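You operate a simulated robot arm through the tools that you are given. There is no shell and no other tool.

You run a simulated robot arm. Do the job below in one go: nothing can be reset, and whatever is moved stays where it is left.

## Task
Take the step block on the top of the wooden bench and put it away on the top of the grey bench. Stack the test glass marked "ZOOM 2" from the right granite on top of the test glass marked "ZOOM 3". Take the grey box and put it on the top of the grey box. Take the bracket from the right granite and put it on top of the white binder there. Take the keyboard from the far desk and leave it on the rear granite. Fetch the shaft from the far granite and set it on top of the carton there. Put one of the black bases from the front granite on the pick card. Fetch the banded cylinder from the front granite and set it on the grey tray there. Do these in any order. Set down upright: step block, grey box.

It is judged by the outcome, as a careful person would: the job done as asked, and still so three seconds after it is handed in. It fails if anything else is knocked over, pushed out of place, dropped, spilled or broken.

## Robot
A 7-joint arm with a fingered hand on a trunk, on a base that drives. Base frame: it is fixed to the floor where the robot stands at the start and does not move with it; the origin is under the middle of the robot, x ahead of it, y to its left, z up; the surface under the hand at the start is at about z = 840. Units: mm, rad, N and s.
Its first joint turns from -2.007 to 2.007 rad. Places, roughly: banded cylinder [-1000, -3750, 750]; binder [-5250, -3750, 750]; black base (6x6x2 cm) [-1500, -3700, 700]; bracket [-5000, -3250, 750]; carton (30x22x9 cm) [-4700, -6600, 800]; grey box [-5000, -4000, 750]; grey tray [-1250, -3500, 750]; keyboard (44x15x3 cm) [-5800, -5000, 1100]; pick card [250, -7250, 750]; rear granite [-1500, -6300, 700]; shaft [-5250, -6250, 750]; step block [750, 0, 750]; test glass [-5000, -3750, 750]; top of the grey bench [-2000, 300, 800]; top of the grey box [-2900, -2800, 700]. Payload 5 kg.
The TCP is the grasp point between the finger pads, 32 mm short of the fingertips. In the tool frame z runs along the fingers and y along their closing line. Largest opening 160 mm; the body of the gripper starts 89 mm behind the TCP. The gripper is a hand of 4 fingers: y runs from the thumb to the fingers, the wrist lies at [0, 0, -267] in the tool frame, and closing takes about 1.5 s.
Orientation is that of the tool frame in the base frame, as a unit quaternion [w, x, y, z]. With the fingers straight down and closing along the base's y, the tool's x points along the base's -x, its y along +y and its z along -z.

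## Interface
- The arm moves only by the tool drive_tool. Its argument "commands" is a list of rows, each a list of 6 numbers: the shift along the tool's x, y, z in mm, then the turn, a rotation vector about the tool's x, y, z in rad. In form: [[x, y, z, rx, ry, rz], ...]. A call has 1 to 20 rows; each row shifts and turns the commanded pose from where the row before left it, along the tool's axes as they then stand. "claw" is the gripper command, from -1 (shut) to 1 (fully open), values between in proportion, set as the call begins (left out, the last holds). A row lasts 0.2 s, in which the tool goes at most 50 mm and 0.15 rad; a call with a longer step from one row to the next is refused whole, and so is a gripper value outside its range. A pose out of reach is approached as far as the arm can. The call stops where the force on the tool passes 40 N (or 10 N more than at its start, if that is more) or the arm is blocked; 0.2 s more then pass. Each finger travels about 45 mm/s and halts on what it meets, pressing with about 21 N; the grip force reading is that of the motor and also rises with nothing between the fingers. The clock runs only during rows and for 0.2 s after the last one: add rows that do not move to give the fingers time. The reply holds the time, the measured pose of the TCP, the force on the tool along the base axes, the opening and the grip force, in the units named above and with some noise, with the torque about the TCP (base axes, N m) and any sound that the robot's microphone picked up.
- Cameras (640 x 400 px; columns grow to the right, rows downward): "scene" is now at [-39, 152.3, 1627.8]; the picture's right is [-0.96, -0.27, 0.00], its down [-0.24, 0.85, -0.46] and it looks along [0.13, -0.44, -0.89] (base axes); focal length 214 px, centre (320, 200). "wrist" rides on the gripper at [80, -4, -114] in the tool frame; the picture's right is [0.05, 1.00, 0.00], its down [-0.82, 0.04, -0.58] and it looks along [-0.58, 0.03, 0.82] (tool axes); focal length 265 px, centre (320, 200). There is no depth. A picture from a camera that has moved, and an enlarged one, comes with that camera's place and axes in the base frame and with its lens. The place of the scene camera against the robot may be out by one fixed shift of up to 25 mm in any direction.
- camera(camera): a new picture of that camera. It takes no simulated time.
- slide_trunk(by): slides the trunk up (or, below 0, down) by that many mm; the arm and the scene camera ride with it, the base frame stays. It gives what a move gives, with no picture.
- drive_base(legs): drives the robot by 1 to 6 legs, each [ahead, turn to the left] in mm and rad, along the robot's own axes; the way and the turn of a leg run together, so that a leg with both is an arc; at most 1500 mm and 3.142 rad a leg. The arm and the cameras ride along, it lands a little off, and it stops where it bumps. It gives what a move gives.
- curl_fingers(finger1, finger2, finger3, thumb_bend): sets how far each is bent, from 0 (flat) to 1 (curled in); at 0.3 the hand is open as for a grip, at 0.7 the pads meet at the TCP. One left out holds its place. A second passes; each finger stops where it meets its share of the squeeze, and holds until it gets a number again. A gripper value or a shape takes the hand back. It gives what a move gives, with no picture; readings hold the bend of each and the force on the fingers (four entries, about 0 where the hand has none), thumb and palm.
- preshape(shape): the hand has 4 fingers and takes this shape, open, in about a second: jaw (thumb against the fingers, like two jaws); tri (thumb and two fingers); tip (a fingertip pinch); poke (one finger out to press); point (the index stretched); flat (the hand flat); cup (the hand cupped); fist (a fist). The gripper value then closes the fingers along that shape, each until it touches; the sizes above hold for jaw. It gives what a move gives, with no picture.
- pan_tilt(pan, tilt): turns the head with the scene camera to pan (to the left, within 2.705 rad either way) and tilt (down, from -0.506 to 1.204), counted from straight ahead of the robot. It gives what a move gives.
- inspect(camera, box): a new picture of the part [left, top, right, bottom] of that camera's present view, enlarged. It takes no simulated time.
- job_done(): hands the job in; it is judged then, once.

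Nothing tells you exact positions but the pictures and the camera data. Unless the task says otherwise, let go and move clear before handing in.

The tools are called by a JSON object that holds its "method" and its "body". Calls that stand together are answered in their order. drive_tool: Moves the arm, as the interface text tells. Its arguments: {"type":"object","properties":{"commands":{"type":"array"},"claw":{"type":"number"}},"required":["commands"]} The other tools are called the same way: slide_trunk (by) slides the trunk up or down; preshape (shape) gives the hand a shape; curl_fingers (finger1, finger2, finger3, thumb_bend) moves the fingers one by one; drive_base (legs) drives the base; pan_tilt (pan, tilt) turns the head that bears the scene camera; camera (camera) takes a picture; inspect (camera, box) takes an enlarged picture of a part of a camera's view; job_done () hands the job in.

At the start:

```text
time_s: 0.0
ee_pos: [696.5, -239.1, 1127.8]
tcp_rot: [0.0, 0.0, 1.0, -0.001]
contact_force: [-1.2, 0.6, 0.2]
ft_torque: [0.0, -0.01, -0.01]
opening: 159.7
gripper_force: 0.0
shape: jaw
bend: [0.3, 0.3, 0.3, 0.3]
finger forces: [0.1, 0.0, 0.0, 0.1, 0.0, 0.0]
trunk travel left (down, up): [-500.0, 490.0]
robot x, y, heading: [2.7, -3.1, 0.002]
head pan, tilt: [-1.293, 1.091]
```

scene: 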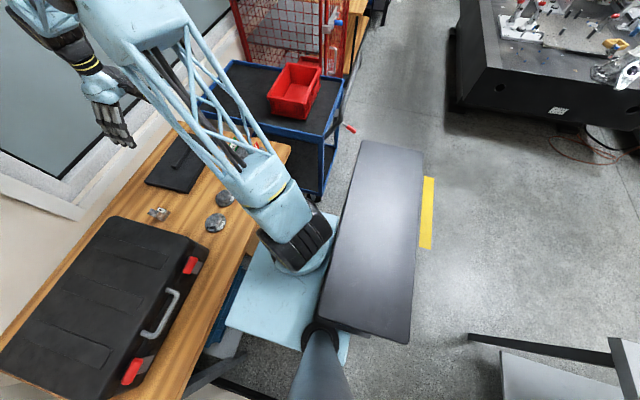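
wrist: 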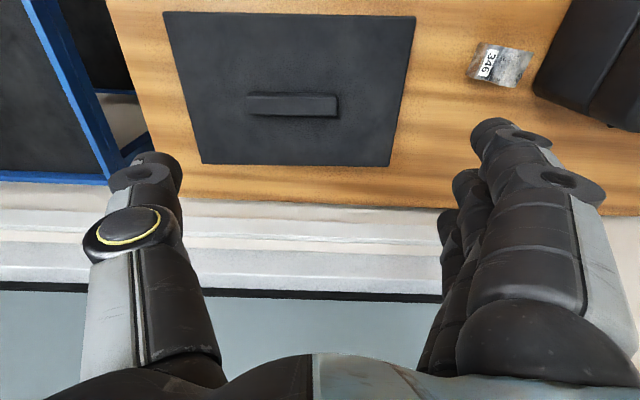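

I see the wooden bench in front of the robot with a black case, a dark panel and some small items on it. I'll look around with the head before moving anything.

{"method": "pan_tilt", "body": {"pan": 0, "tilt": 0.8}}

{"method": "camera", "body": {"camera": "scene"}}

{"method": "pan_tilt", "body": {"pan": 1.5, "tilt": 0.5}}

{"method": "camera", "body": {"camera": "scene"}}

{"method": "pan_tilt", "body": {"pan": 2.7, "tilt": 0.4}}

{"method": "camera", "body": {"camera": "scene"}}

{"method": "pan_tilt", "body": {"pan": -2.5, "tilt": 0.3}}

{"method": "camera", "body": {"camera": "scene"}}

{"method": "pan_tilt", "body": {"pan": -1.6, "tilt": 0.3}}

{"method": "camera", "body": {"camera": "scene"}}

```text
time_s: 1.5
ee_pos: [697.0, -241.0, 1127.4]
tcp_rot: [0.0, 0.0, 1.0, 0.0]
contact_force: [-0.3, -1.0, -0.4]
ft_torque: [-0.02, 0.04, -0.01]
opening: 159.7
gripper_force: 0.0
shape: jaw
bend: [0.3, 0.3, 0.3, 0.3]
finger forces: [0.1, 0.0, 0.0, 0.0, 0.1, 0.0]
trunk travel left (down, up): [-500.0, 490.0]
robot x, y, heading: [-1.0, -1.4, 0.001]
head pan, tilt: [0.0, 0.799]
```

```text
taken
camera scene: at [24.2, 213.5, 1649.0], right [0.0, -1.0, 0.0], down [-0.72, 0.0, -0.7], along [0.7, 0.0, -0.72], focal length 214 px, centre (320, 200)
```

scene: 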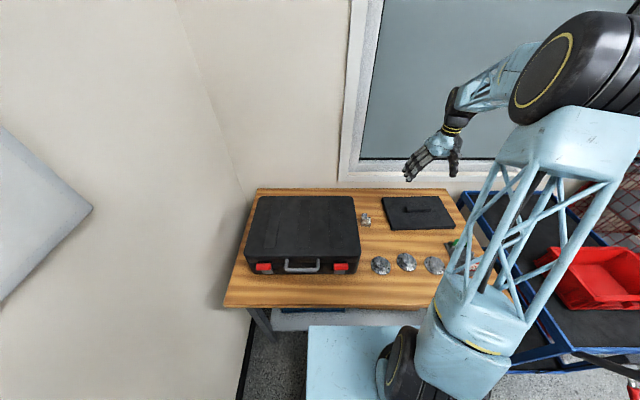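

```text
time_s: 3.1
ee_pos: [697.6, -239.8, 1128.8]
tcp_rot: [0.0, 0.001, 1.0, 0.0]
contact_force: [0.3, 0.2, 0.1]
ft_torque: [0.02, 0.01, -0.01]
opening: 159.7
gripper_force: 0.0
shape: jaw
bend: [0.3, 0.3, 0.3, 0.3]
finger forces: [0.1, 0.1, 0.0, 0.0, 0.0, 0.0]
trunk travel left (down, up): [-500.0, 490.0]
robot x, y, heading: [-2.4, -4.3, 0.003]
head pan, tilt: [1.499, 0.499]
```

```text
taken
camera scene: at [-49.9, 304.3, 1675.0], right [1.0, -0.07, 0.0], down [-0.03, -0.48, -0.88], along [0.06, 0.88, -0.48], focal length 214 px, centre (320, 200)
```

scene: 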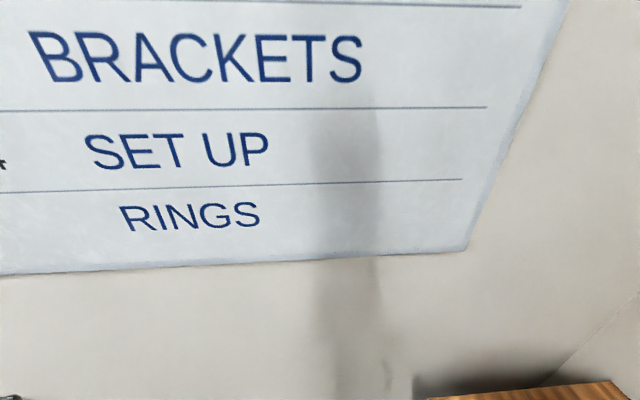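

```text
time_s: 4.5
ee_pos: [697.5, -240.9, 1127.8]
tcp_rot: [0.0, 0.0, 1.0, 0.0]
contact_force: [-0.2, 0.1, -0.4]
ft_torque: [-0.01, -0.01, 0.02]
opening: 160.0
gripper_force: 0.1
shape: jaw
bend: [0.3, 0.3, 0.3, 0.3]
finger forces: [0.0, 0.0, 0.0, 0.0, 0.1, 0.1]
trunk travel left (down, up): [-500.0, 490.0]
robot x, y, heading: [-0.6, -2.5, -0.006]
head pan, tilt: [2.7, 0.4]
```

```text
taken
camera scene: at [-140.2, 253.2, 1684.1], right [0.43, 0.9, 0.0], down [0.35, -0.17, -0.92], along [-0.83, 0.39, -0.39], focal length 214 px, centre (320, 200)
```

scene: 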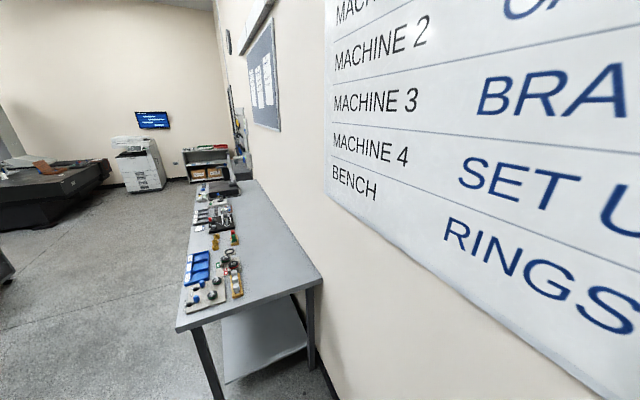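

```text
time_s: 8.5
ee_pos: [697.2, -238.9, 1127.9]
tcp_rot: [-0.001, 0.0, 1.0, 0.0]
contact_force: [-0.7, -0.4, 0.0]
ft_torque: [-0.01, 0.0, 0.01]
opening: 159.8
gripper_force: 0.1
shape: jaw
bend: [0.3, 0.3, 0.3, 0.3]
finger forces: [0.1, 0.1, 0.1, 0.1, 0.0, 0.0]
trunk travel left (down, up): [-500.0, 490.0]
robot x, y, heading: [2.1, 0.0, -0.003]
head pan, tilt: [-2.499, 0.3]
```

```text
taken
camera scene: at [-131.2, 157.6, 1693.4], right [-0.6, 0.8, 0.0], down [0.24, 0.18, -0.96], along [-0.76, -0.57, -0.3], focal length 214 px, centre (320, 200)
```

scene: 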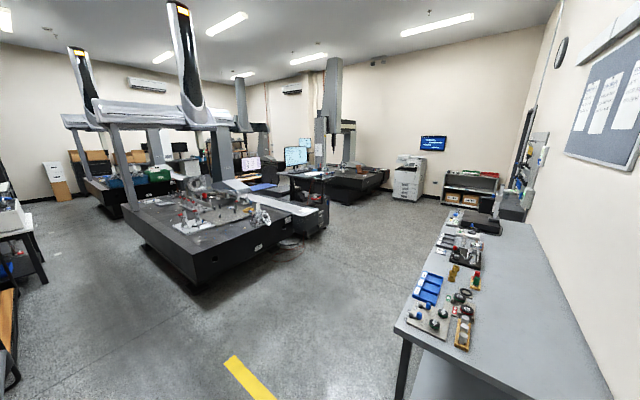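

```text
time_s: 9.7
ee_pos: [696.8, -239.4, 1128.1]
tcp_rot: [0.0, 0.0, 1.0, -0.001]
contact_force: [0.2, -0.4, -0.6]
ft_torque: [-0.02, 0.04, -0.03]
opening: 160.1
gripper_force: 0.0
shape: jaw
bend: [0.3, 0.3, 0.3, 0.3]
finger forces: [0.0, 0.0, 0.1, 0.1, 0.0, 0.0]
trunk travel left (down, up): [-500.0, 490.0]
robot x, y, heading: [2.4, 0.8, -0.003]
head pan, tilt: [-1.6, 0.3]
```

```text
taken
camera scene: at [-59.3, 120.2, 1693.4], right [-1.0, 0.03, 0.0], down [0.01, 0.3, -0.96], along [-0.03, -0.95, -0.3], focal length 214 px, centre (320, 200)
```

scene: 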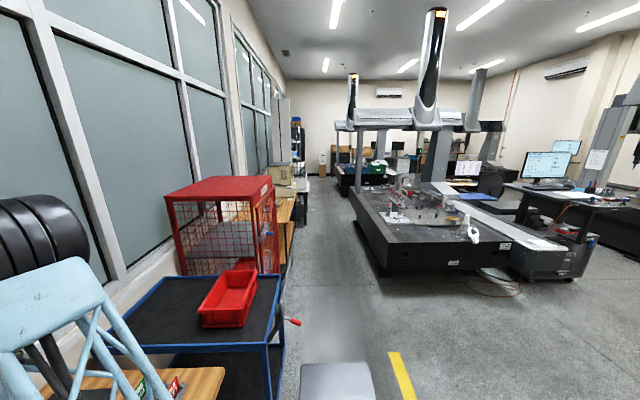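

The wooden bench is ahead; the small metal item beside the case may be the step block. I'll zoom in.

{"method": "pan_tilt", "body": {"pan": 0, "tilt": 0.9}}

{"method": "inspect", "body": {"camera": "scene", "box": [320, 130, 480, 230]}}

{"method": "inspect", "body": {"camera": "wrist", "box": [400, 0, 600, 125]}}

{"method": "inspect", "body": {"camera": "scene", "box": [200, 100, 520, 300]}}

```text
time_s: 11.4
ee_pos: [696.4, -239.3, 1127.1]
tcp_rot: [0.0, 0.0, 1.0, -0.001]
contact_force: [-0.7, 0.4, 0.0]
ft_torque: [-0.02, 0.03, -0.01]
opening: 159.7
gripper_force: 0.1
shape: jaw
bend: [0.3, 0.3, 0.3, 0.3]
finger forces: [0.0, 0.0, 0.1, 0.1, 0.0, 0.0]
trunk travel left (down, up): [-500.0, 490.0]
robot x, y, heading: [0.7, 1.7, -0.003]
head pan, tilt: [0.0, 0.901]
```

```text
4.00 times, centred on (400, 180) of scene
camera zoom: at [19.1, 213.5, 1641.1], right [0.0, -1.0, 0.0], down [-0.78, 0.0, -0.62], along [0.62, 0.0, -0.78], focal length 858 px, centre (0, 280)
```

zoom: 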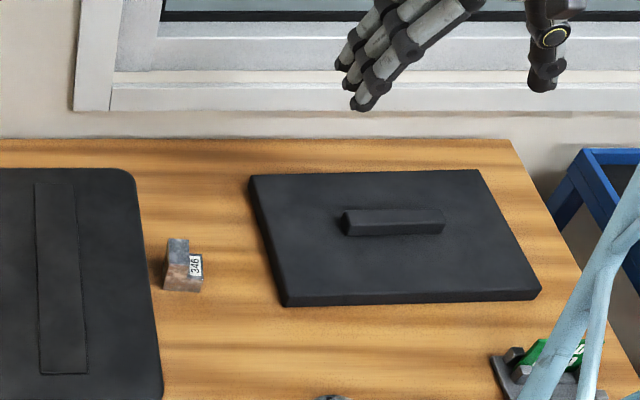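

```text
3.20 times, centred on (500, 62) of wrist
camera zoom: at [617.5, -243.2, 1241.2], right [-0.05, 1.0, 0.0], down [0.82, 0.04, 0.58], along [0.58, 0.03, -0.82], focal length 849 px, centre (-256, 640)
```

zoom: 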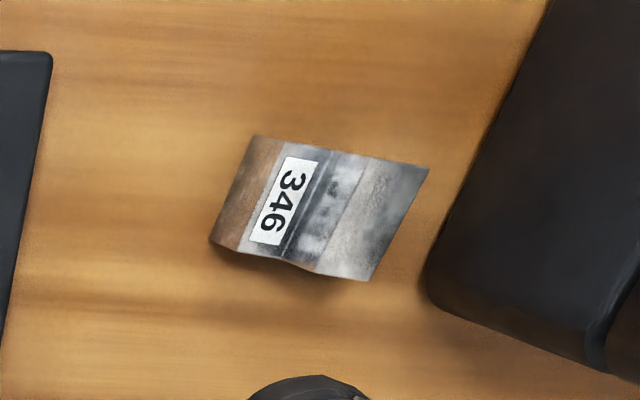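

```text
2.00 times, centred on (360, 200) of scene
camera zoom: at [19.1, 213.5, 1641.1], right [0.0, -1.0, 0.0], down [-0.78, 0.0, -0.62], along [0.62, 0.0, -0.78], focal length 429 px, centre (240, 200)
```

zoom: 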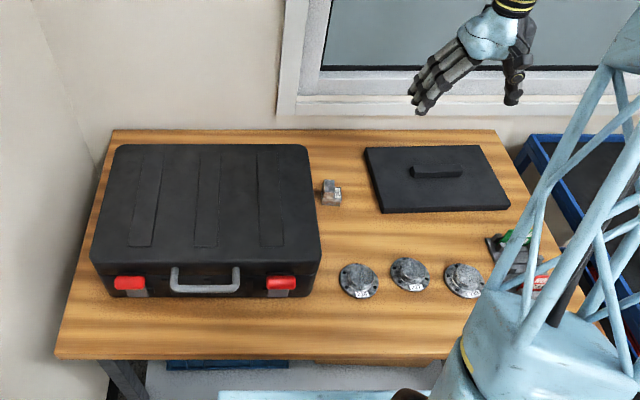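

The step block ("346") stands near [650, -15, 842], close to the black case. I'll turn the hand a quarter so that it can close along x, then hover above the block and look.

{"method": "drive_tool", "body": {"commands": [[0, 0, 0, 0, 0, -0.1428], [0, 0, 0, 0, 0, -0.1428], [0, 0, 0, 0, 0, -0.1428], [0, 0, 0, 0, 0, -0.1428], [0, 0, 0, 0, 0, -0.1428], [0, 0, 0, 0, 0, -0.1428], [0, 0, 0, 0, 0, -0.1428], [0, 0, 0, 0, 0, -0.1428], [0, 0, 0, 0, 0, -0.1428], [0, 0, 0, 0, 0, -0.1428], [0, 0, 0, 0, 0, -0.1428]]}}

```text
time_s: 13.8
ee_pos: [697.1, -243.3, 1127.5]
tcp_rot: [0.0, 0.707, -0.707, 0.0]
contact_force: [-0.7, -0.8, 0.3]
ft_torque: [0.07, -0.02, 0.0]
opening: 159.7
gripper_force: 0.2
shape: jaw
bend: [0.3, 0.3, 0.3, 0.3]
finger forces: [0.0, 0.0, 0.1, 0.1, 0.1, 0.1]
trunk travel left (down, up): [-500.0, 490.0]
robot x, y, heading: [0.7, -4.6, -0.003]
head pan, tilt: [0.0, 0.901]
```

The hand is turned. Now moving over the block to z≈1045.

{"method": "drive_tool", "body": {"commands": [[-45, 9.4, 10, 0, 0, 0], [-45, 9.4, 10, 0, 0, 0], [-45, 9.4, 10, 0, 0, 0], [-45, 9.4, 10, 0, 0, 0], [-45, 9.4, 40, 0, 0, 0], [0, 0, 0, 0, 0, 0]]}}

{"method": "camera", "body": {"camera": "wrist"}}

{"method": "camera", "body": {"camera": "scene"}}

```text
refused: row 5 steps farther than a row can; nothing moved
```

```text
taken
camera wrist: at [701.6, -321.7, 1241.5], right [-1.0, -0.05, 0.0], down [-0.04, 0.81, 0.58], along [-0.03, 0.58, -0.82], focal length 265 px, centre (320, 200)
```

wrist: 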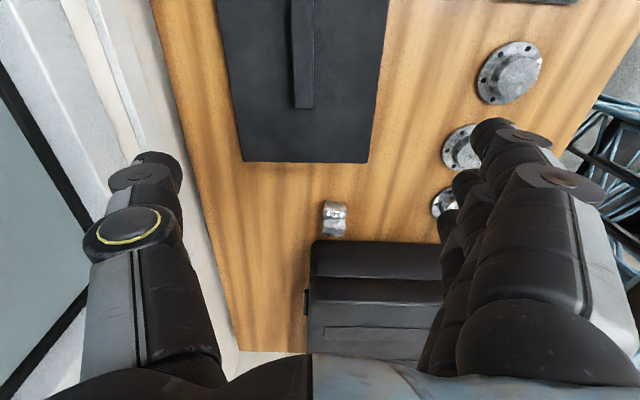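

```text
taken
camera scene: at [18.5, 212.1, 1641.4], right [0.0, -1.0, 0.0], down [-0.78, 0.0, -0.62], along [0.62, 0.0, -0.78], focal length 214 px, centre (320, 200)
```

scene: 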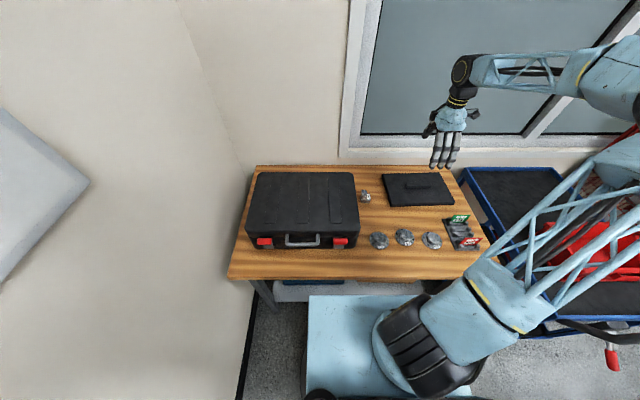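

The block spans about x 640–685, y −35–+11; the case side is at y≈56. Moving over it with legal step sizes.

{"method": "drive_tool", "body": {"commands": [[-38.5, 6, 12, 0, 0, 0], [-38.5, 6, 12, 0, 0, 0], [-38.5, 6, 12, 0, 0, 0], [-38.5, 6, 12, 0, 0, 0], [-38.5, 6, 12, 0, 0, 0], [-38.5, 6, 12, 0, 0, 0], [0, 0, 0, 0, 0, 0]]}}

{"method": "camera", "body": {"camera": "wrist"}}

```text
time_s: 15.4
ee_pos: [661.3, -6.3, 1057.1]
tcp_rot: [0.001, -0.707, 0.707, 0.0]
contact_force: [-0.3, -0.3, -0.3]
ft_torque: [0.0, -0.03, 0.01]
opening: 159.9
gripper_force: 0.0
shape: jaw
bend: [0.3, 0.3, 0.3, 0.3]
finger forces: [0.0, 0.1, 0.0, 0.0, 0.0, 0.0]
trunk travel left (down, up): [-500.0, 490.0]
robot x, y, heading: [-1.8, -0.8, -0.001]
head pan, tilt: [0.0, 0.901]
```

```text
taken
camera wrist: at [667.1, -86.1, 1170.6], right [-1.0, -0.05, 0.0], down [-0.04, 0.82, 0.58], along [-0.03, 0.58, -0.82], focal length 265 px, centre (320, 200)
```

wrist: 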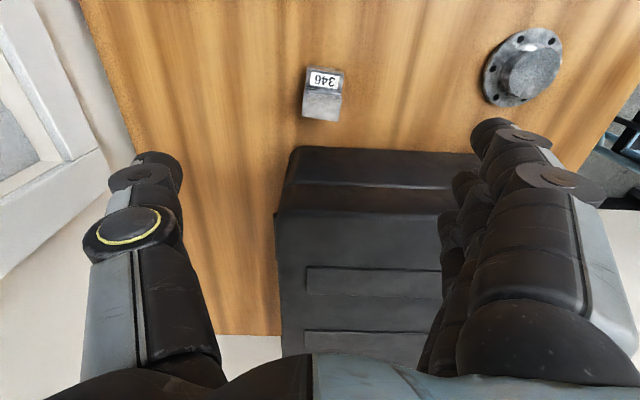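

{"method": "inspect", "body": {"camera": "wrist", "box": [260, 40, 420, 140]}}

```text
4.00 times, centred on (340, 90) of wrist
camera zoom: at [667.1, -86.1, 1170.6], right [-1.0, -0.05, 0.0], down [-0.04, 0.82, 0.58], along [-0.03, 0.58, -0.82], focal length 1062 px, centre (240, 640)
```

zoom: 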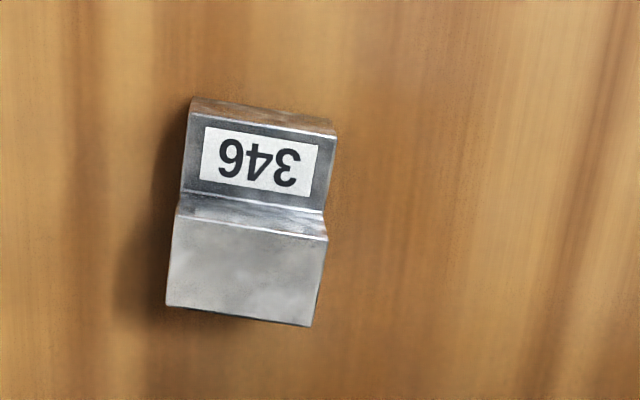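

The block is about 40 mm wide across x, yawed about −7°, centre ≈ (660, −12). I'll align and lower.

{"method": "drive_tool", "body": {"commands": [[5, 1, 0, 0, 0, 0.12], [0, 0, 45, 0, 0, 0], [0, 0, 45, 0, 0, 0], [0, 0, 40, 0, 0, 0], [0, 0, 0, 0, 0, 0]]}}

{"method": "camera", "body": {"camera": "wrist"}}

```text
time_s: 16.6
ee_pos: [662.3, -17.1, 928.9]
tcp_rot: [0.0, -0.663, 0.749, 0.0]
contact_force: [-0.1, 0.5, -0.1]
ft_torque: [0.0, 0.03, 0.05]
opening: 159.8
gripper_force: 0.0
shape: jaw
bend: [0.3, 0.3, 0.3, 0.3]
finger forces: [0.1, 0.1, 0.1, 0.0, 0.0, 0.1]
trunk travel left (down, up): [-500.0, 490.0]
robot x, y, heading: [-0.1, -0.9, -0.001]
head pan, tilt: [0.0, 0.901]
```

```text
taken
camera wrist: at [657.3, -95.4, 1042.2], right [-1.0, 0.07, 0.0], down [0.06, 0.81, 0.58], along [0.04, 0.58, -0.82], focal length 265 px, centre (320, 200)
```

wrist: 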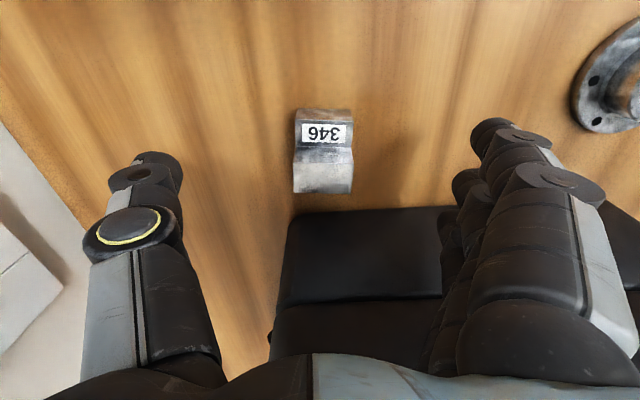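

Aligned with the block. Shifting slightly and lowering to grip height, then closing.

{"method": "drive_tool", "body": {"commands": [[-5, 0, 15, 0, 0, 0], [0, 0, 15, 0, 0, 0], [0, 0, 15, 0, 0, 0], [0, 0, 0, 0, 0, 0]]}}

{"method": "camera", "body": {"camera": "wrist"}}

{"method": "drive_tool", "body": {"commands": [[0, 0, 0, 0, 0, 0], [0, 0, 0, 0, 0, 0], [0, 0, 0, 0, 0, 0], [0, 0, 0, 0, 0, 0], [0, 0, 0, 0, 0, 0], [0, 0, 0, 0, 0, 0], [0, 0, 0, 0, 0, 0], [0, 0, 0, 0, 0, 0], [0, 0, 0, 0, 0, 0]], "claw": -1}}

{"method": "camera", "body": {"camera": "wrist"}}

```text
time_s: 17.6
ee_pos: [658.7, -9.8, 881.6]
tcp_rot: [0.0, -0.664, 0.748, 0.0]
contact_force: [1.0, 0.1, 0.5]
ft_torque: [0.0, 0.02, -0.02]
opening: 159.8
gripper_force: 0.1
shape: jaw
bend: [0.3, 0.3, 0.3, 0.3]
finger forces: [0.0, 0.1, 0.1, 0.0, 0.0, 0.0]
trunk travel left (down, up): [-500.0, 490.0]
robot x, y, heading: [-0.7, 1.1, -0.001]
head pan, tilt: [0.0, 0.901]
```

```text
taken
camera wrist: at [654.8, -88.8, 995.4], right [-1.0, 0.07, 0.0], down [0.06, 0.81, 0.58], along [0.04, 0.58, -0.82], focal length 265 px, centre (320, 200)
```

wrist: 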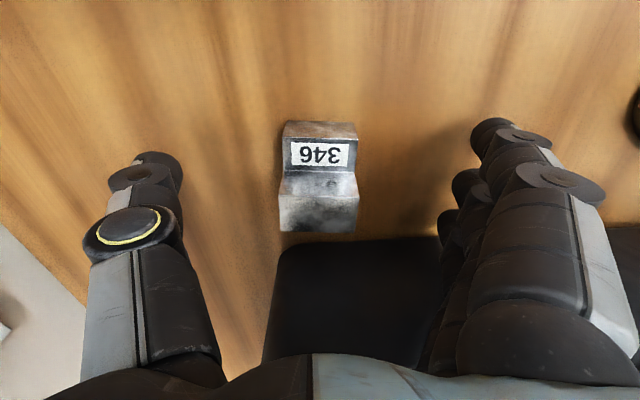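

```text
time_s: 19.6
ee_pos: [659.3, -9.1, 882.2]
tcp_rot: [-0.001, -0.663, 0.748, 0.0]
contact_force: [-0.5, 0.0, 0.2]
ft_torque: [0.0, 0.02, 0.0]
opening: 28.8
gripper_force: 2.8
shape: jaw
bend: [0.73, 0.73, 0.65, 0.7]
finger forces: [0.9, 0.9, 0.0, 0.0, 1.9, 0.0]
trunk travel left (down, up): [-500.0, 490.0]
robot x, y, heading: [0.4, 0.7, -0.002]
head pan, tilt: [0.0, 0.901]
```

```text
taken
camera wrist: at [654.6, -88.8, 995.5], right [-1.0, 0.07, 0.0], down [0.06, 0.81, 0.58], along [0.04, 0.58, -0.82], focal length 265 px, centre (320, 200)
```

wrist: 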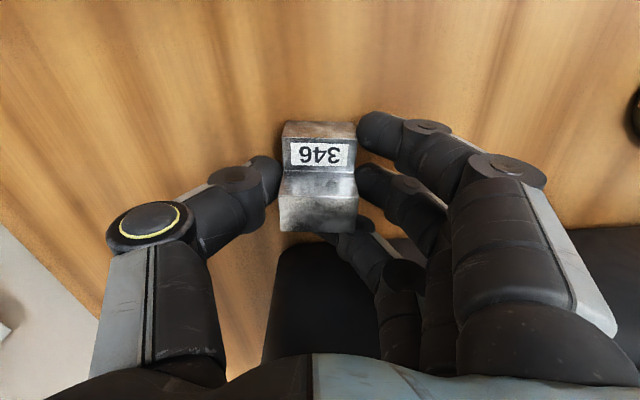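

Two fingers and the thumb are on the block; letting the grip build up.

{"method": "drive_tool", "body": {"commands": [[0, 0, 0, 0, 0, 0], [0, 0, 0, 0, 0, 0], [0, 0, 0, 0, 0, 0], [0, 0, 0, 0, 0, 0]]}}

{"method": "drive_tool", "body": {"commands": [[0, 0, -5, 0, 0, 0], [0, 0, -10, 0, 0, 0], [0, 0, -20, 0, 0, 0], [0, 0, 0, 0, 0, 0]]}}

{"method": "camera", "body": {"camera": "wrist"}}

```text
time_s: 20.6
ee_pos: [658.9, -9.5, 881.8]
tcp_rot: [-0.001, -0.664, 0.748, 0.0]
contact_force: [-0.3, 0.4, 0.3]
ft_torque: [0.0, -0.01, 0.01]
opening: 25.6
gripper_force: 21.3
shape: jaw
bend: [0.73, 0.73, 0.68, 0.7]
finger forces: [7.7, 8.9, 0.1, 0.1, 17.2, 0.0]
trunk travel left (down, up): [-500.0, 490.0]
robot x, y, heading: [-2.0, -2.5, -0.005]
head pan, tilt: [0.0, 0.901]
```

```text
time_s: 21.6
ee_pos: [660.6, -10.7, 916.2]
tcp_rot: [0.0, -0.663, 0.748, 0.0]
contact_force: [-0.1, 0.6, -1.8]
ft_torque: [0.03, -0.04, 0.0]
opening: 25.5
gripper_force: 20.7
shape: jaw
bend: [0.73, 0.73, 0.68, 0.7]
finger forces: [8.1, 9.0, 0.0, 0.1, 16.6, 0.0]
trunk travel left (down, up): [-500.0, 490.0]
robot x, y, heading: [-3.6, -0.7, -0.001]
head pan, tilt: [0.0, 0.901]
```

```text
taken
camera wrist: at [655.5, -89.0, 1029.8], right [-1.0, 0.07, 0.0], down [0.06, 0.81, 0.58], along [0.04, 0.58, -0.82], focal length 265 px, centre (320, 200)
```

wrist: 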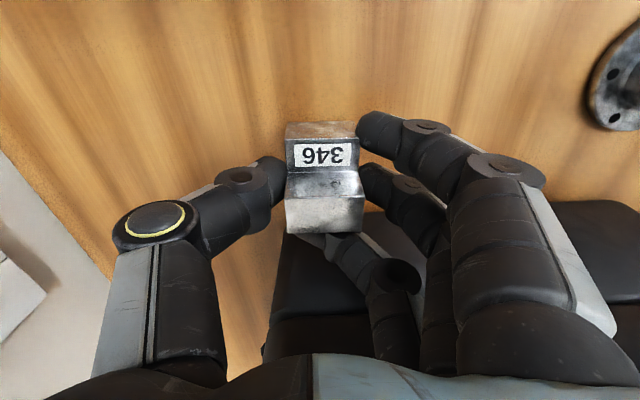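

The block is held. I'll raise and tuck it, then back away from the bench.

{"method": "drive_tool", "body": {"commands": [[0, 0, -45, 0, 0, 0], [0, 0, -45, 0, 0, 0], [0, 0, -45, 0, 0, 0], [0, 0, -45, 0, 0, 0], [0, 40, 0, 0, 0, 0], [0, 40, 0, 0, 0, 0], [0, 40, 0, 0, 0, 0], [0, 0, 0, 0, 0, 0]]}}

{"method": "drive_base", "body": {"legs": [[-450, 0]]}}

{"method": "drive_base", "body": {"legs": [[0, -1.57], [0, -1.57]]}}

{"method": "pan_tilt", "body": {"pan": -0.2, "tilt": 0.6}}

{"method": "camera", "body": {"camera": "scene"}}

{"method": "camera", "body": {"camera": "wrist"}}

```text
time_s: 23.4
ee_pos: [542.8, 6.5, 1099.9]
tcp_rot: [0.001, -0.663, 0.749, 0.001]
contact_force: [-1.3, 0.7, -1.0]
ft_torque: [0.0, -0.01, -0.01]
opening: 25.1
gripper_force: 20.8
shape: jaw
bend: [0.73, 0.72, 0.68, 0.7]
finger forces: [8.0, 9.1, 0.0, 0.1, 16.8, 0.0]
trunk travel left (down, up): [-500.0, 490.0]
robot x, y, heading: [1.8, -1.1, 0.001]
head pan, tilt: [0.0, 0.901]
```

```text
time_s: 26.1
ee_pos: [100.6, 10.7, 1100.0]
tcp_rot: [-0.001, -0.669, 0.743, 0.0]
contact_force: [-0.1, 0.8, -1.8]
ft_torque: [-0.04, 0.01, 0.02]
opening: 25.3
gripper_force: 21.1
shape: jaw
bend: [0.73, 0.72, 0.68, 0.7]
finger forces: [7.8, 9.0, 0.0, 0.0, 16.8, 0.0]
trunk travel left (down, up): [-500.0, 490.0]
robot x, y, heading: [-442.3, -2.3, 0.019]
head pan, tilt: [0.0, 0.901]
```

```text
time_s: 34.5
ee_pos: [-986.1, -14.7, 1100.4]
tcp_rot: [0.0, 0.745, 0.667, 0.0]
contact_force: [-0.6, 0.0, -1.1]
ft_torque: [0.0, 0.03, -0.04]
opening: 24.7
gripper_force: 21.5
shape: jaw
bend: [0.73, 0.72, 0.68, 0.71]
finger forces: [7.4, 8.6, 0.0, 0.0, 15.8, 0.1]
trunk travel left (down, up): [-500.0, 490.0]
robot x, y, heading: [-445.0, 0.8, -3.134]
head pan, tilt: [0.0, 0.901]
```

```text
time_s: 35.4
ee_pos: [-987.3, -15.3, 1099.0]
tcp_rot: [0.0, 0.745, 0.667, 0.0]
contact_force: [-0.1, -0.1, -2.7]
ft_torque: [-0.04, 0.02, -0.03]
opening: 24.5
gripper_force: 20.7
shape: jaw
bend: [0.73, 0.72, 0.68, 0.71]
finger forces: [7.4, 8.7, 0.0, 0.0, 15.7, 0.0]
trunk travel left (down, up): [-500.0, 490.0]
robot x, y, heading: [-441.9, -1.6, -3.133]
head pan, tilt: [-0.201, 0.6]
```

```text
taken
camera scene: at [-465.0, -179.2, 1665.8], right [0.19, 0.98, 0.0], down [0.56, -0.11, -0.82], along [-0.81, 0.16, -0.57], focal length 214 px, centre (320, 200)
```

scene: 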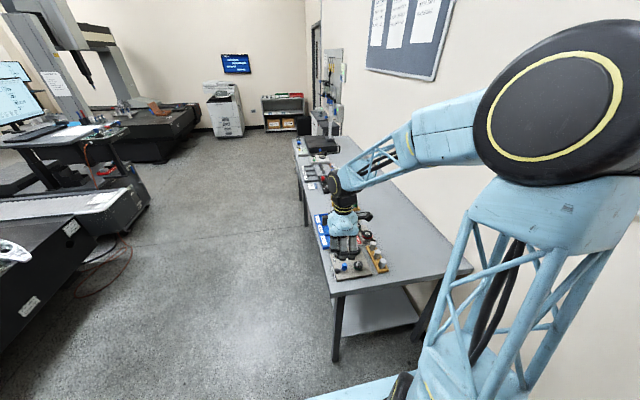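

```text
taken
camera wrist: at [-980.9, 66.3, 1212.8], right [1.0, -0.06, 0.0], down [-0.05, -0.81, 0.58], along [-0.04, -0.58, -0.82], focal length 265 px, centre (320, 200)
```

wrist: 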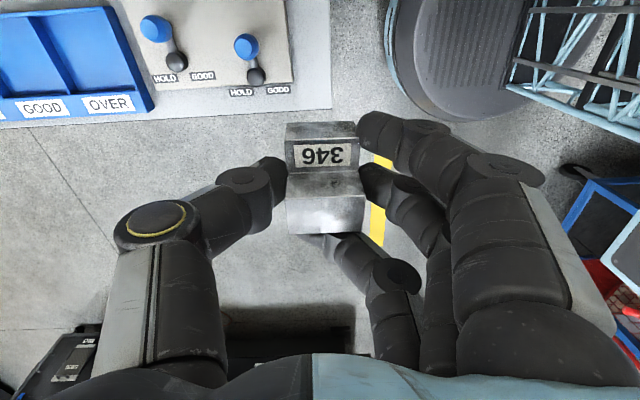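

At the grey bench's end now. I'll swing the held block over the bench's clear wall side, near (−1100, 400), and look.

{"method": "drive_tool", "body": {"commands": [[44.4, -17.6, 0, 0, 0, 0], [44.4, -17.6, 0, 0, 0, 0], [44.4, -17.6, 0, 0, 0, 0], [44.4, -17.6, 0, 0, 0, 0], [44.4, -17.6, 0, 0, 0, 0], [44.4, -17.6, 0, 0, 0, 0], [44.4, -17.6, 0, 0, 0, 0], [44.4, -17.6, 0, 0, 0, 0], [44.4, -17.6, 0, 0, 0, 0], [0, 0, 0, 0, 0, 0]]}}

{"method": "camera", "body": {"camera": "wrist"}}

{"method": "drive_tool", "body": {"commands": [[0, 0, 50, 0, 0, 0], [0, 0, 50, 0, 0, 0], [0, 0, 0, 0, 0, 0]]}}

{"method": "camera", "body": {"camera": "wrist"}}

{"method": "camera", "body": {"camera": "scene"}}

```text
time_s: 37.5
ee_pos: [-1102.4, 402.4, 1101.0]
tcp_rot: [0.0, 0.746, 0.666, 0.0]
contact_force: [0.0, 0.1, -2.2]
ft_torque: [0.04, 0.04, -0.01]
opening: 24.7
gripper_force: 21.3
shape: jaw
bend: [0.73, 0.72, 0.68, 0.71]
finger forces: [7.5, 8.5, 0.0, 0.0, 15.9, 0.0]
trunk travel left (down, up): [-500.0, 490.0]
robot x, y, heading: [-446.0, -0.6, -3.129]
head pan, tilt: [-0.201, 0.6]
```

```text
taken
camera wrist: at [-1095.6, 483.5, 1214.2], right [1.0, -0.06, 0.0], down [-0.05, -0.81, 0.58], along [-0.04, -0.58, -0.82], focal length 265 px, centre (320, 200)
```

wrist: 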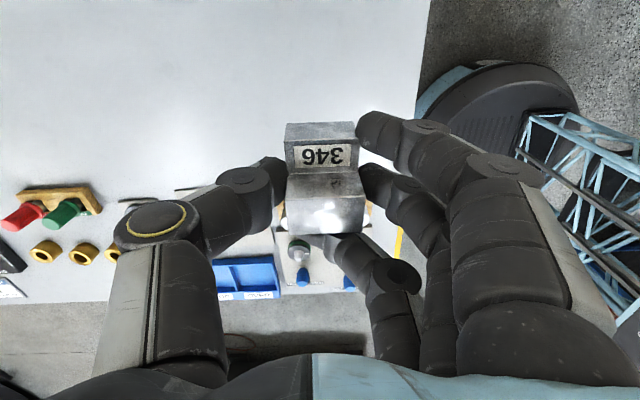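

```text
time_s: 38.4
ee_pos: [-1099.3, 402.8, 1001.2]
tcp_rot: [0.0, 0.746, 0.666, 0.0]
contact_force: [0.7, 0.4, -1.7]
ft_torque: [-0.02, 0.0, 0.01]
opening: 24.8
gripper_force: 21.1
shape: jaw
bend: [0.73, 0.72, 0.68, 0.71]
finger forces: [7.3, 8.7, 0.1, 0.0, 15.8, 0.0]
trunk travel left (down, up): [-500.0, 490.0]
robot x, y, heading: [-442.2, -0.7, -3.131]
head pan, tilt: [-0.201, 0.6]
```

```text
taken
camera wrist: at [-1092.7, 484.4, 1113.5], right [1.0, -0.06, 0.0], down [-0.05, -0.81, 0.58], along [-0.04, -0.58, -0.82], focal length 265 px, centre (320, 200)
```

wrist: 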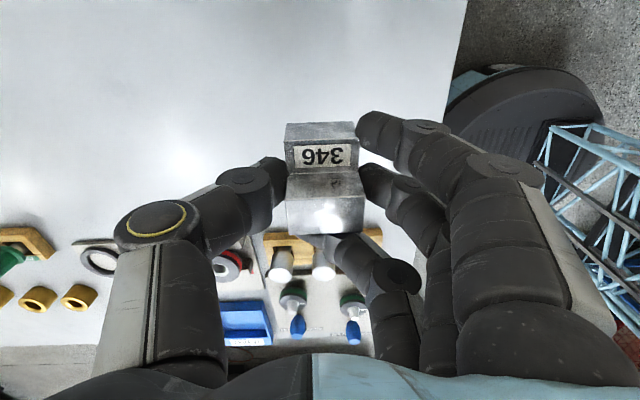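

```text
taken
camera scene: at [-465.1, -178.6, 1666.0], right [0.19, 0.98, 0.0], down [0.55, -0.11, -0.83], along [-0.81, 0.16, -0.56], focal length 214 px, centre (320, 200)
```

scene: 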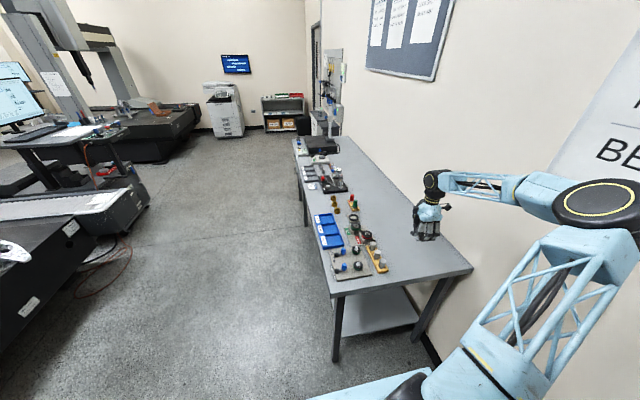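

The bench top here appears near z≈840. Lowering in small steps, watching the force.

{"method": "drive_tool", "body": {"commands": [[0, 0, 40, 0, 0, 0], [0, 0, 40, 0, 0, 0], [0, 0, 15, 0, 0, 0], [0, 0, 0, 0, 0, 0]]}}

{"method": "inspect", "body": {"camera": "wrist", "box": [200, 60, 440, 260]}}

{"method": "inspect", "body": {"camera": "scene", "box": [380, 160, 500, 280]}}

```text
time_s: 39.4
ee_pos: [-1099.3, 402.5, 903.7]
tcp_rot: [0.0, 0.746, 0.666, 0.0]
contact_force: [-0.2, -0.1, -2.7]
ft_torque: [-0.01, -0.03, 0.01]
opening: 24.6
gripper_force: 20.5
shape: jaw
bend: [0.73, 0.72, 0.68, 0.71]
finger forces: [7.3, 8.6, 0.0, 0.0, 15.8, 0.1]
trunk travel left (down, up): [-500.0, 490.0]
robot x, y, heading: [-443.4, -2.6, -3.133]
head pan, tilt: [-0.201, 0.6]
```

```text
2.00 times, centred on (320, 160) of wrist
camera zoom: at [-1092.8, 483.2, 1017.1], right [1.0, -0.06, 0.0], down [-0.05, -0.81, 0.58], along [-0.04, -0.58, -0.82], focal length 531 px, centre (320, 280)
```

zoom: 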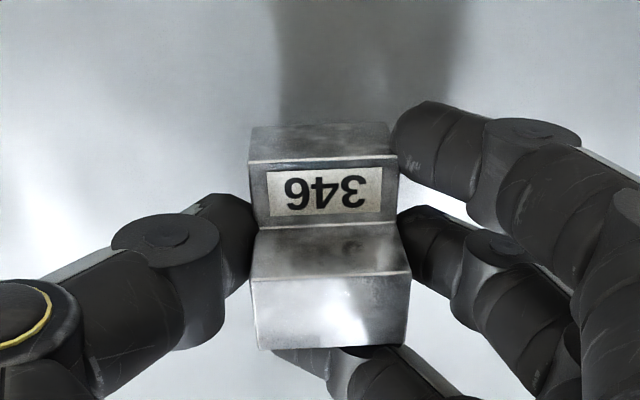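

```text
3.33 times, centred on (440, 220) of scene
camera zoom: at [-465.1, -178.7, 1666.0], right [0.19, 0.98, 0.0], down [0.55, -0.11, -0.82], along [-0.81, 0.16, -0.57], focal length 715 px, centre (-80, 133)
```

zoom: 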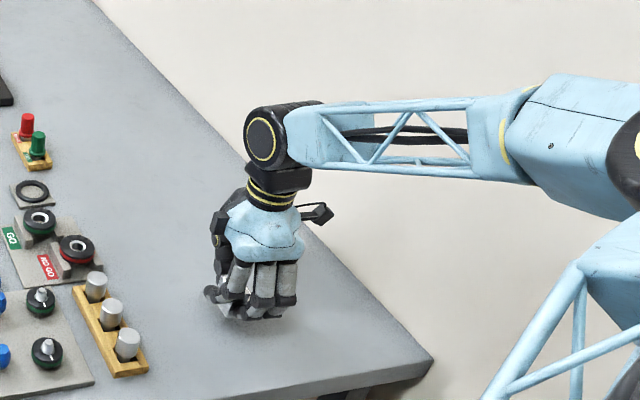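

Nearly down. Creeping.

{"method": "drive_tool", "body": {"commands": [[0, 0, 4, 0, 0, 0], [0, 0, 4, 0, 0, 0], [0, 0, 4, 0, 0, 0]]}}

{"method": "drive_tool", "body": {"commands": [[0, 0, 3, 0, 0, 0], [0, 0, 0, 0, 0, 0]]}}

{"method": "drive_tool", "body": {"commands": [[0, 0, 3, 0, 0, 0], [0, 0, 0, 0, 0, 0]]}}

```text
time_s: 40.1
ee_pos: [-1098.4, 401.4, 893.4]
tcp_rot: [0.0, 0.746, 0.666, 0.0]
contact_force: [0.3, 0.3, -1.0]
ft_torque: [0.03, 0.01, -0.03]
opening: 24.6
gripper_force: 21.0
shape: jaw
bend: [0.73, 0.72, 0.68, 0.71]
finger forces: [7.3, 8.7, 0.1, 0.0, 15.8, 0.0]
trunk travel left (down, up): [-500.0, 490.0]
robot x, y, heading: [-439.4, -1.7, -3.134]
head pan, tilt: [-0.201, 0.6]
```

```text
time_s: 40.8
ee_pos: [-1099.5, 400.0, 890.0]
tcp_rot: [0.0, 0.746, 0.666, 0.0]
contact_force: [-0.1, 0.4, -1.4]
ft_torque: [0.01, 0.0, -0.01]
opening: 24.7
gripper_force: 21.4
shape: jaw
bend: [0.73, 0.72, 0.68, 0.71]
finger forces: [7.2, 8.7, 0.1, 0.0, 15.7, 0.0]
trunk travel left (down, up): [-500.0, 490.0]
robot x, y, heading: [-444.4, -3.1, -3.133]
head pan, tilt: [-0.201, 0.6]
```

```text
time_s: 41.4
ee_pos: [-1098.9, 399.2, 885.9]
tcp_rot: [0.0, 0.745, 0.667, 0.0]
contact_force: [0.4, 0.3, -1.7]
ft_torque: [0.0, 0.01, -0.01]
opening: 24.6
gripper_force: 21.1
shape: jaw
bend: [0.73, 0.72, 0.68, 0.71]
finger forces: [7.2, 8.7, 0.0, 0.0, 15.8, 0.0]
trunk travel left (down, up): [-500.0, 490.0]
robot x, y, heading: [-443.0, -5.4, -3.131]
head pan, tilt: [-0.201, 0.6]
```

{"method": "inspect", "body": {"camera": "wrist", "box": [200, 60, 440, 260]}}

{"method": "drive_tool", "body": {"commands": [[0, 0, 3, 0, 0, 0], [0, 0, 0, 0, 0, 0]]}}

{"method": "drive_tool", "body": {"commands": [[0, 0, 3, 0, 0, 0], [0, 0, 0, 0, 0, 0]]}}

```text
2.00 times, centred on (320, 160) of wrist
camera zoom: at [-1092.9, 481.1, 999.9], right [1.0, -0.06, 0.0], down [-0.05, -0.81, 0.58], along [-0.04, -0.58, -0.82], focal length 531 px, centre (320, 280)
```

zoom: 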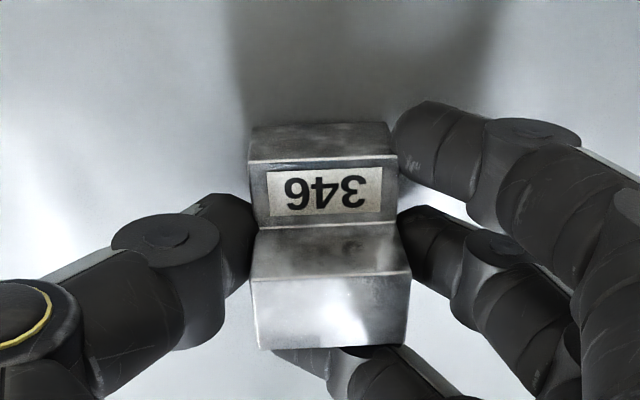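

```text
time_s: 42.0
ee_pos: [-1099.2, 401.8, 883.1]
tcp_rot: [0.0, 0.745, 0.667, 0.0]
contact_force: [0.1, 0.7, -1.7]
ft_torque: [-0.03, 0.01, 0.02]
opening: 24.7
gripper_force: 20.9
shape: jaw
bend: [0.73, 0.72, 0.68, 0.71]
finger forces: [7.3, 8.7, 0.0, 0.0, 15.8, 0.0]
trunk travel left (down, up): [-500.0, 490.0]
robot x, y, heading: [-441.0, -3.2, -3.131]
head pan, tilt: [-0.201, 0.6]
```

```text
time_s: 42.5
ee_pos: [-1100.2, 400.6, 880.8]
tcp_rot: [-0.002, 0.746, 0.666, 0.0]
contact_force: [-0.6, 2.8, 11.3]
ft_torque: [0.15, -0.23, 0.04]
opening: 24.9
gripper_force: 20.9
shape: jaw
bend: [0.73, 0.73, 0.68, 0.71]
finger forces: [8.5, 10.6, 0.1, 0.1, 20.0, 0.0]
trunk travel left (down, up): [-500.0, 490.0]
robot x, y, heading: [-444.3, -2.1, -3.133]
head pan, tilt: [-0.201, 0.6]
```

Contact. Releasing and lifting.

{"method": "drive_tool", "body": {"commands": [[0, 0, 0, 0, 0, 0], [0, 0, 0, 0, 0, 0], [0, 0, 0, 0, 0, 0], [0, 0, 0, 0, 0, 0], [0, 0, 0, 0, 0, 0], [0, 0, 0, 0, 0, 0], [0, 0, 0, 0, 0, 0], [0, 0, 0, 0, 0, 0]], "claw": 1}}

{"method": "drive_tool", "body": {"commands": [[0, 0, -20, 0, 0, 0], [0, 0, -45, 0, 0, 0], [0, 0, -45, 0, 0, 0], [0, 0, -45, 0, 0, 0], [0, 0, -45, 0, 0, 0], [0, 0, 0, 0, 0, 0]]}}

{"method": "camera", "body": {"camera": "wrist"}}

{"method": "inspect", "body": {"camera": "scene", "box": [380, 160, 500, 280]}}

```text
time_s: 44.4
ee_pos: [-1099.5, 399.5, 879.4]
tcp_rot: [0.001, 0.746, 0.666, 0.0]
contact_force: [0.2, 0.1, -0.3]
ft_torque: [0.02, 0.01, 0.02]
opening: 159.8
gripper_force: 0.0
shape: jaw
bend: [0.3, 0.3, 0.3, 0.3]
finger forces: [0.0, 0.0, 0.0, 0.1, 0.0, 0.0]
trunk travel left (down, up): [-500.0, 490.0]
robot x, y, heading: [-445.9, -5.1, -3.14]
head pan, tilt: [-0.201, 0.6]
```

```text
time_s: 45.8
ee_pos: [-1100.4, 400.0, 1080.6]
tcp_rot: [0.001, 0.745, 0.667, 0.0]
contact_force: [0.7, 0.7, -0.1]
ft_torque: [0.0, 0.02, 0.02]
opening: 160.1
gripper_force: 0.1
shape: jaw
bend: [0.3, 0.3, 0.3, 0.3]
finger forces: [0.1, 0.0, 0.1, 0.0, 0.0, 0.0]
trunk travel left (down, up): [-500.0, 490.0]
robot x, y, heading: [-443.4, -7.5, -3.136]
head pan, tilt: [-0.201, 0.6]
```

```text
taken
camera wrist: at [-1094.3, 481.4, 1193.8], right [1.0, -0.06, 0.0], down [-0.05, -0.81, 0.58], along [-0.04, -0.58, -0.82], focal length 265 px, centre (320, 200)
```

wrist: 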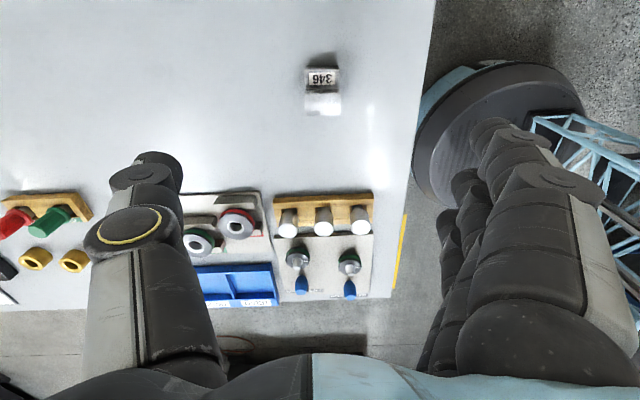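

```text
3.33 times, centred on (440, 220) of scene
camera zoom: at [-464.8, -178.8, 1665.9], right [0.19, 0.98, 0.0], down [0.55, -0.11, -0.82], along [-0.81, 0.16, -0.57], focal length 715 px, centre (-80, 133)
```

zoom: 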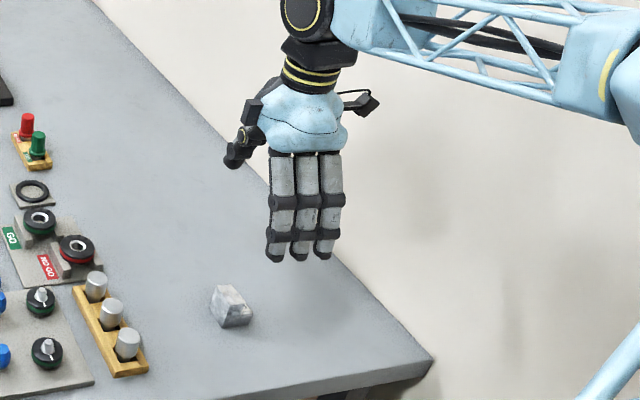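

Step block is placed upright on the grey bench. Now I tuck the arm and survey the granites.

{"method": "drive_tool", "body": {"commands": [[-45, 15, 0, 0, 0, 0], [-45, 15, 0, 0, 0, 0], [-45, 15, 0, 0, 0, 0], [-45, 15, 0, 0, 0, 0], [-45, 15, 0, 0, 0, 0], [-45, 15, 0, 0, 0, 0], [-45, 15, 0, 0, 0, 0], [-45, 15, 0, 0, 0, 0], [-45, 15, 0, 0, 0, 0], [0, 0, 0, 0, 0, 0]]}}

{"method": "pan_tilt", "body": {"pan": 0.8, "tilt": 0.3}}

{"method": "inspect", "body": {"camera": "scene", "box": [0, 100, 320, 300]}}

{"method": "inspect", "body": {"camera": "scene", "box": [320, 100, 640, 300]}}

```text
time_s: 48.0
ee_pos: [-1009.8, -18.1, 1080.6]
tcp_rot: [0.0, 0.746, 0.665, 0.001]
contact_force: [-0.7, -0.2, -0.2]
ft_torque: [0.05, 0.01, 0.0]
opening: 160.0
gripper_force: 0.0
shape: jaw
bend: [0.3, 0.3, 0.3, 0.3]
finger forces: [0.1, 0.1, 0.1, 0.1, 0.0, 0.1]
trunk travel left (down, up): [-500.0, 490.0]
robot x, y, heading: [-439.6, -2.4, -3.132]
head pan, tilt: [-0.201, 0.6]
```

```text
time_s: 49.2
ee_pos: [-1009.4, -17.7, 1080.6]
tcp_rot: [0.0, 0.745, 0.667, 0.0]
contact_force: [0.7, 0.3, -0.5]
ft_torque: [-0.01, 0.0, 0.0]
opening: 159.8
gripper_force: 0.1
shape: jaw
bend: [0.3, 0.3, 0.3, 0.3]
finger forces: [0.1, 0.0, 0.1, 0.1, 0.1, 0.1]
trunk travel left (down, up): [-500.0, 490.0]
robot x, y, heading: [-445.2, -5.4, -3.128]
head pan, tilt: [0.799, 0.3]
```

```text
2.00 times, centred on (160, 200) of scene
camera zoom: at [-442.8, -263.5, 1693.4], right [-0.72, 0.69, 0.0], down [0.2, 0.21, -0.96], along [-0.66, -0.69, -0.3], focal length 429 px, centre (640, 200)
```

zoom: 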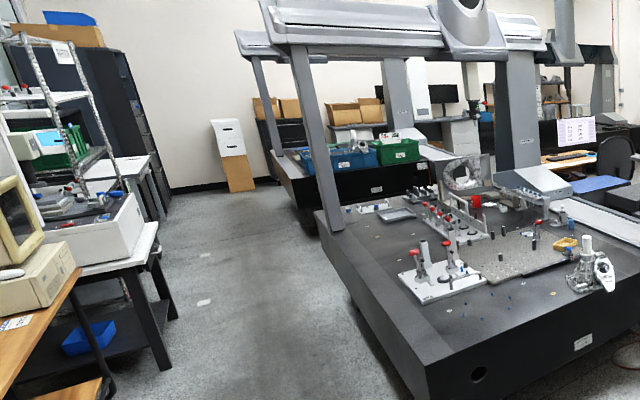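

```text
2.00 times, centred on (480, 200) of scene
camera zoom: at [-442.8, -263.5, 1693.4], right [-0.72, 0.69, 0.0], down [0.2, 0.21, -0.96], along [-0.66, -0.69, -0.3], focal length 429 px, centre (0, 200)
```

zoom: 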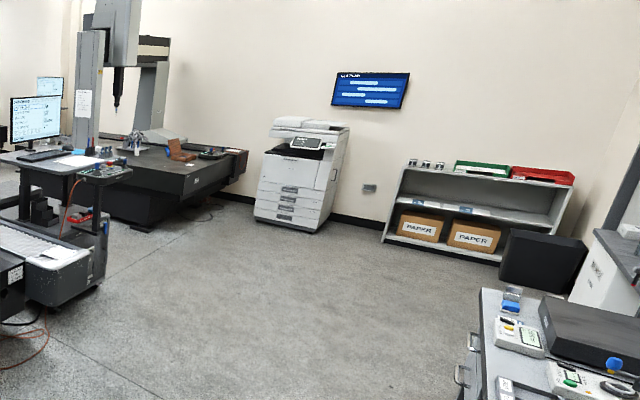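

The banded cylinder, tray and bases lie at the back of the front granite, seen past its left column. I'll turn to face −y and drive down the aisle along its left side, stopping to look.

{"method": "drive_base", "body": {"legs": [[-60, 0], [0, 1.561]]}}

{"method": "pan_tilt", "body": {"pan": 0, "tilt": 0.45}}

{"method": "camera", "body": {"camera": "scene"}}

```text
time_s: 54.2
ee_pos: [-373.3, -569.2, 1082.0]
tcp_rot: [-0.001, 0.06, 0.998, 0.0]
contact_force: [0.1, 0.7, 0.5]
ft_torque: [-0.01, -0.03, 0.0]
opening: 159.9
gripper_force: 0.1
shape: jaw
bend: [0.3, 0.3, 0.3, 0.3]
finger forces: [0.0, 0.0, 0.0, 0.0, 0.0, 0.0]
trunk travel left (down, up): [-500.0, 490.0]
robot x, y, heading: [-380.7, -3.8, -1.573]
head pan, tilt: [0.799, 0.3]
```

```text
time_s: 55.3
ee_pos: [-373.5, -569.5, 1081.0]
tcp_rot: [0.001, 0.059, 0.998, 0.001]
contact_force: [-0.2, -0.1, 0.1]
ft_torque: [0.01, 0.02, -0.02]
opening: 160.1
gripper_force: 0.1
shape: jaw
bend: [0.3, 0.3, 0.3, 0.3]
finger forces: [0.0, 0.0, 0.0, 0.1, 0.1, 0.0]
trunk travel left (down, up): [-500.0, 490.0]
robot x, y, heading: [-384.3, -1.6, -1.571]
head pan, tilt: [0.0, 0.45]
```

```text
taken
camera scene: at [-177.0, -24.5, 1679.5], right [-1.0, 0.0, 0.0], down [0.0, 0.44, -0.9], along [0.0, -0.9, -0.44], focal length 214 px, centre (320, 200)
```

scene: 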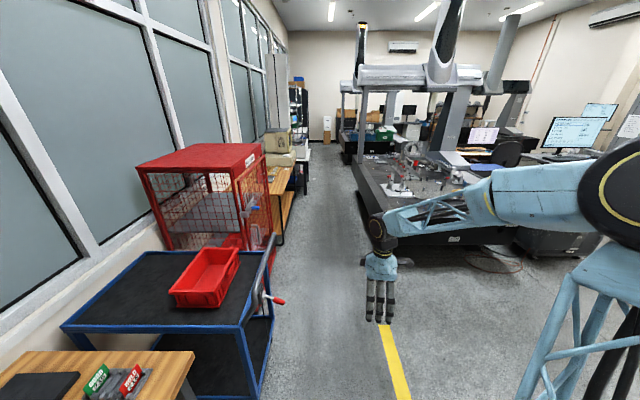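

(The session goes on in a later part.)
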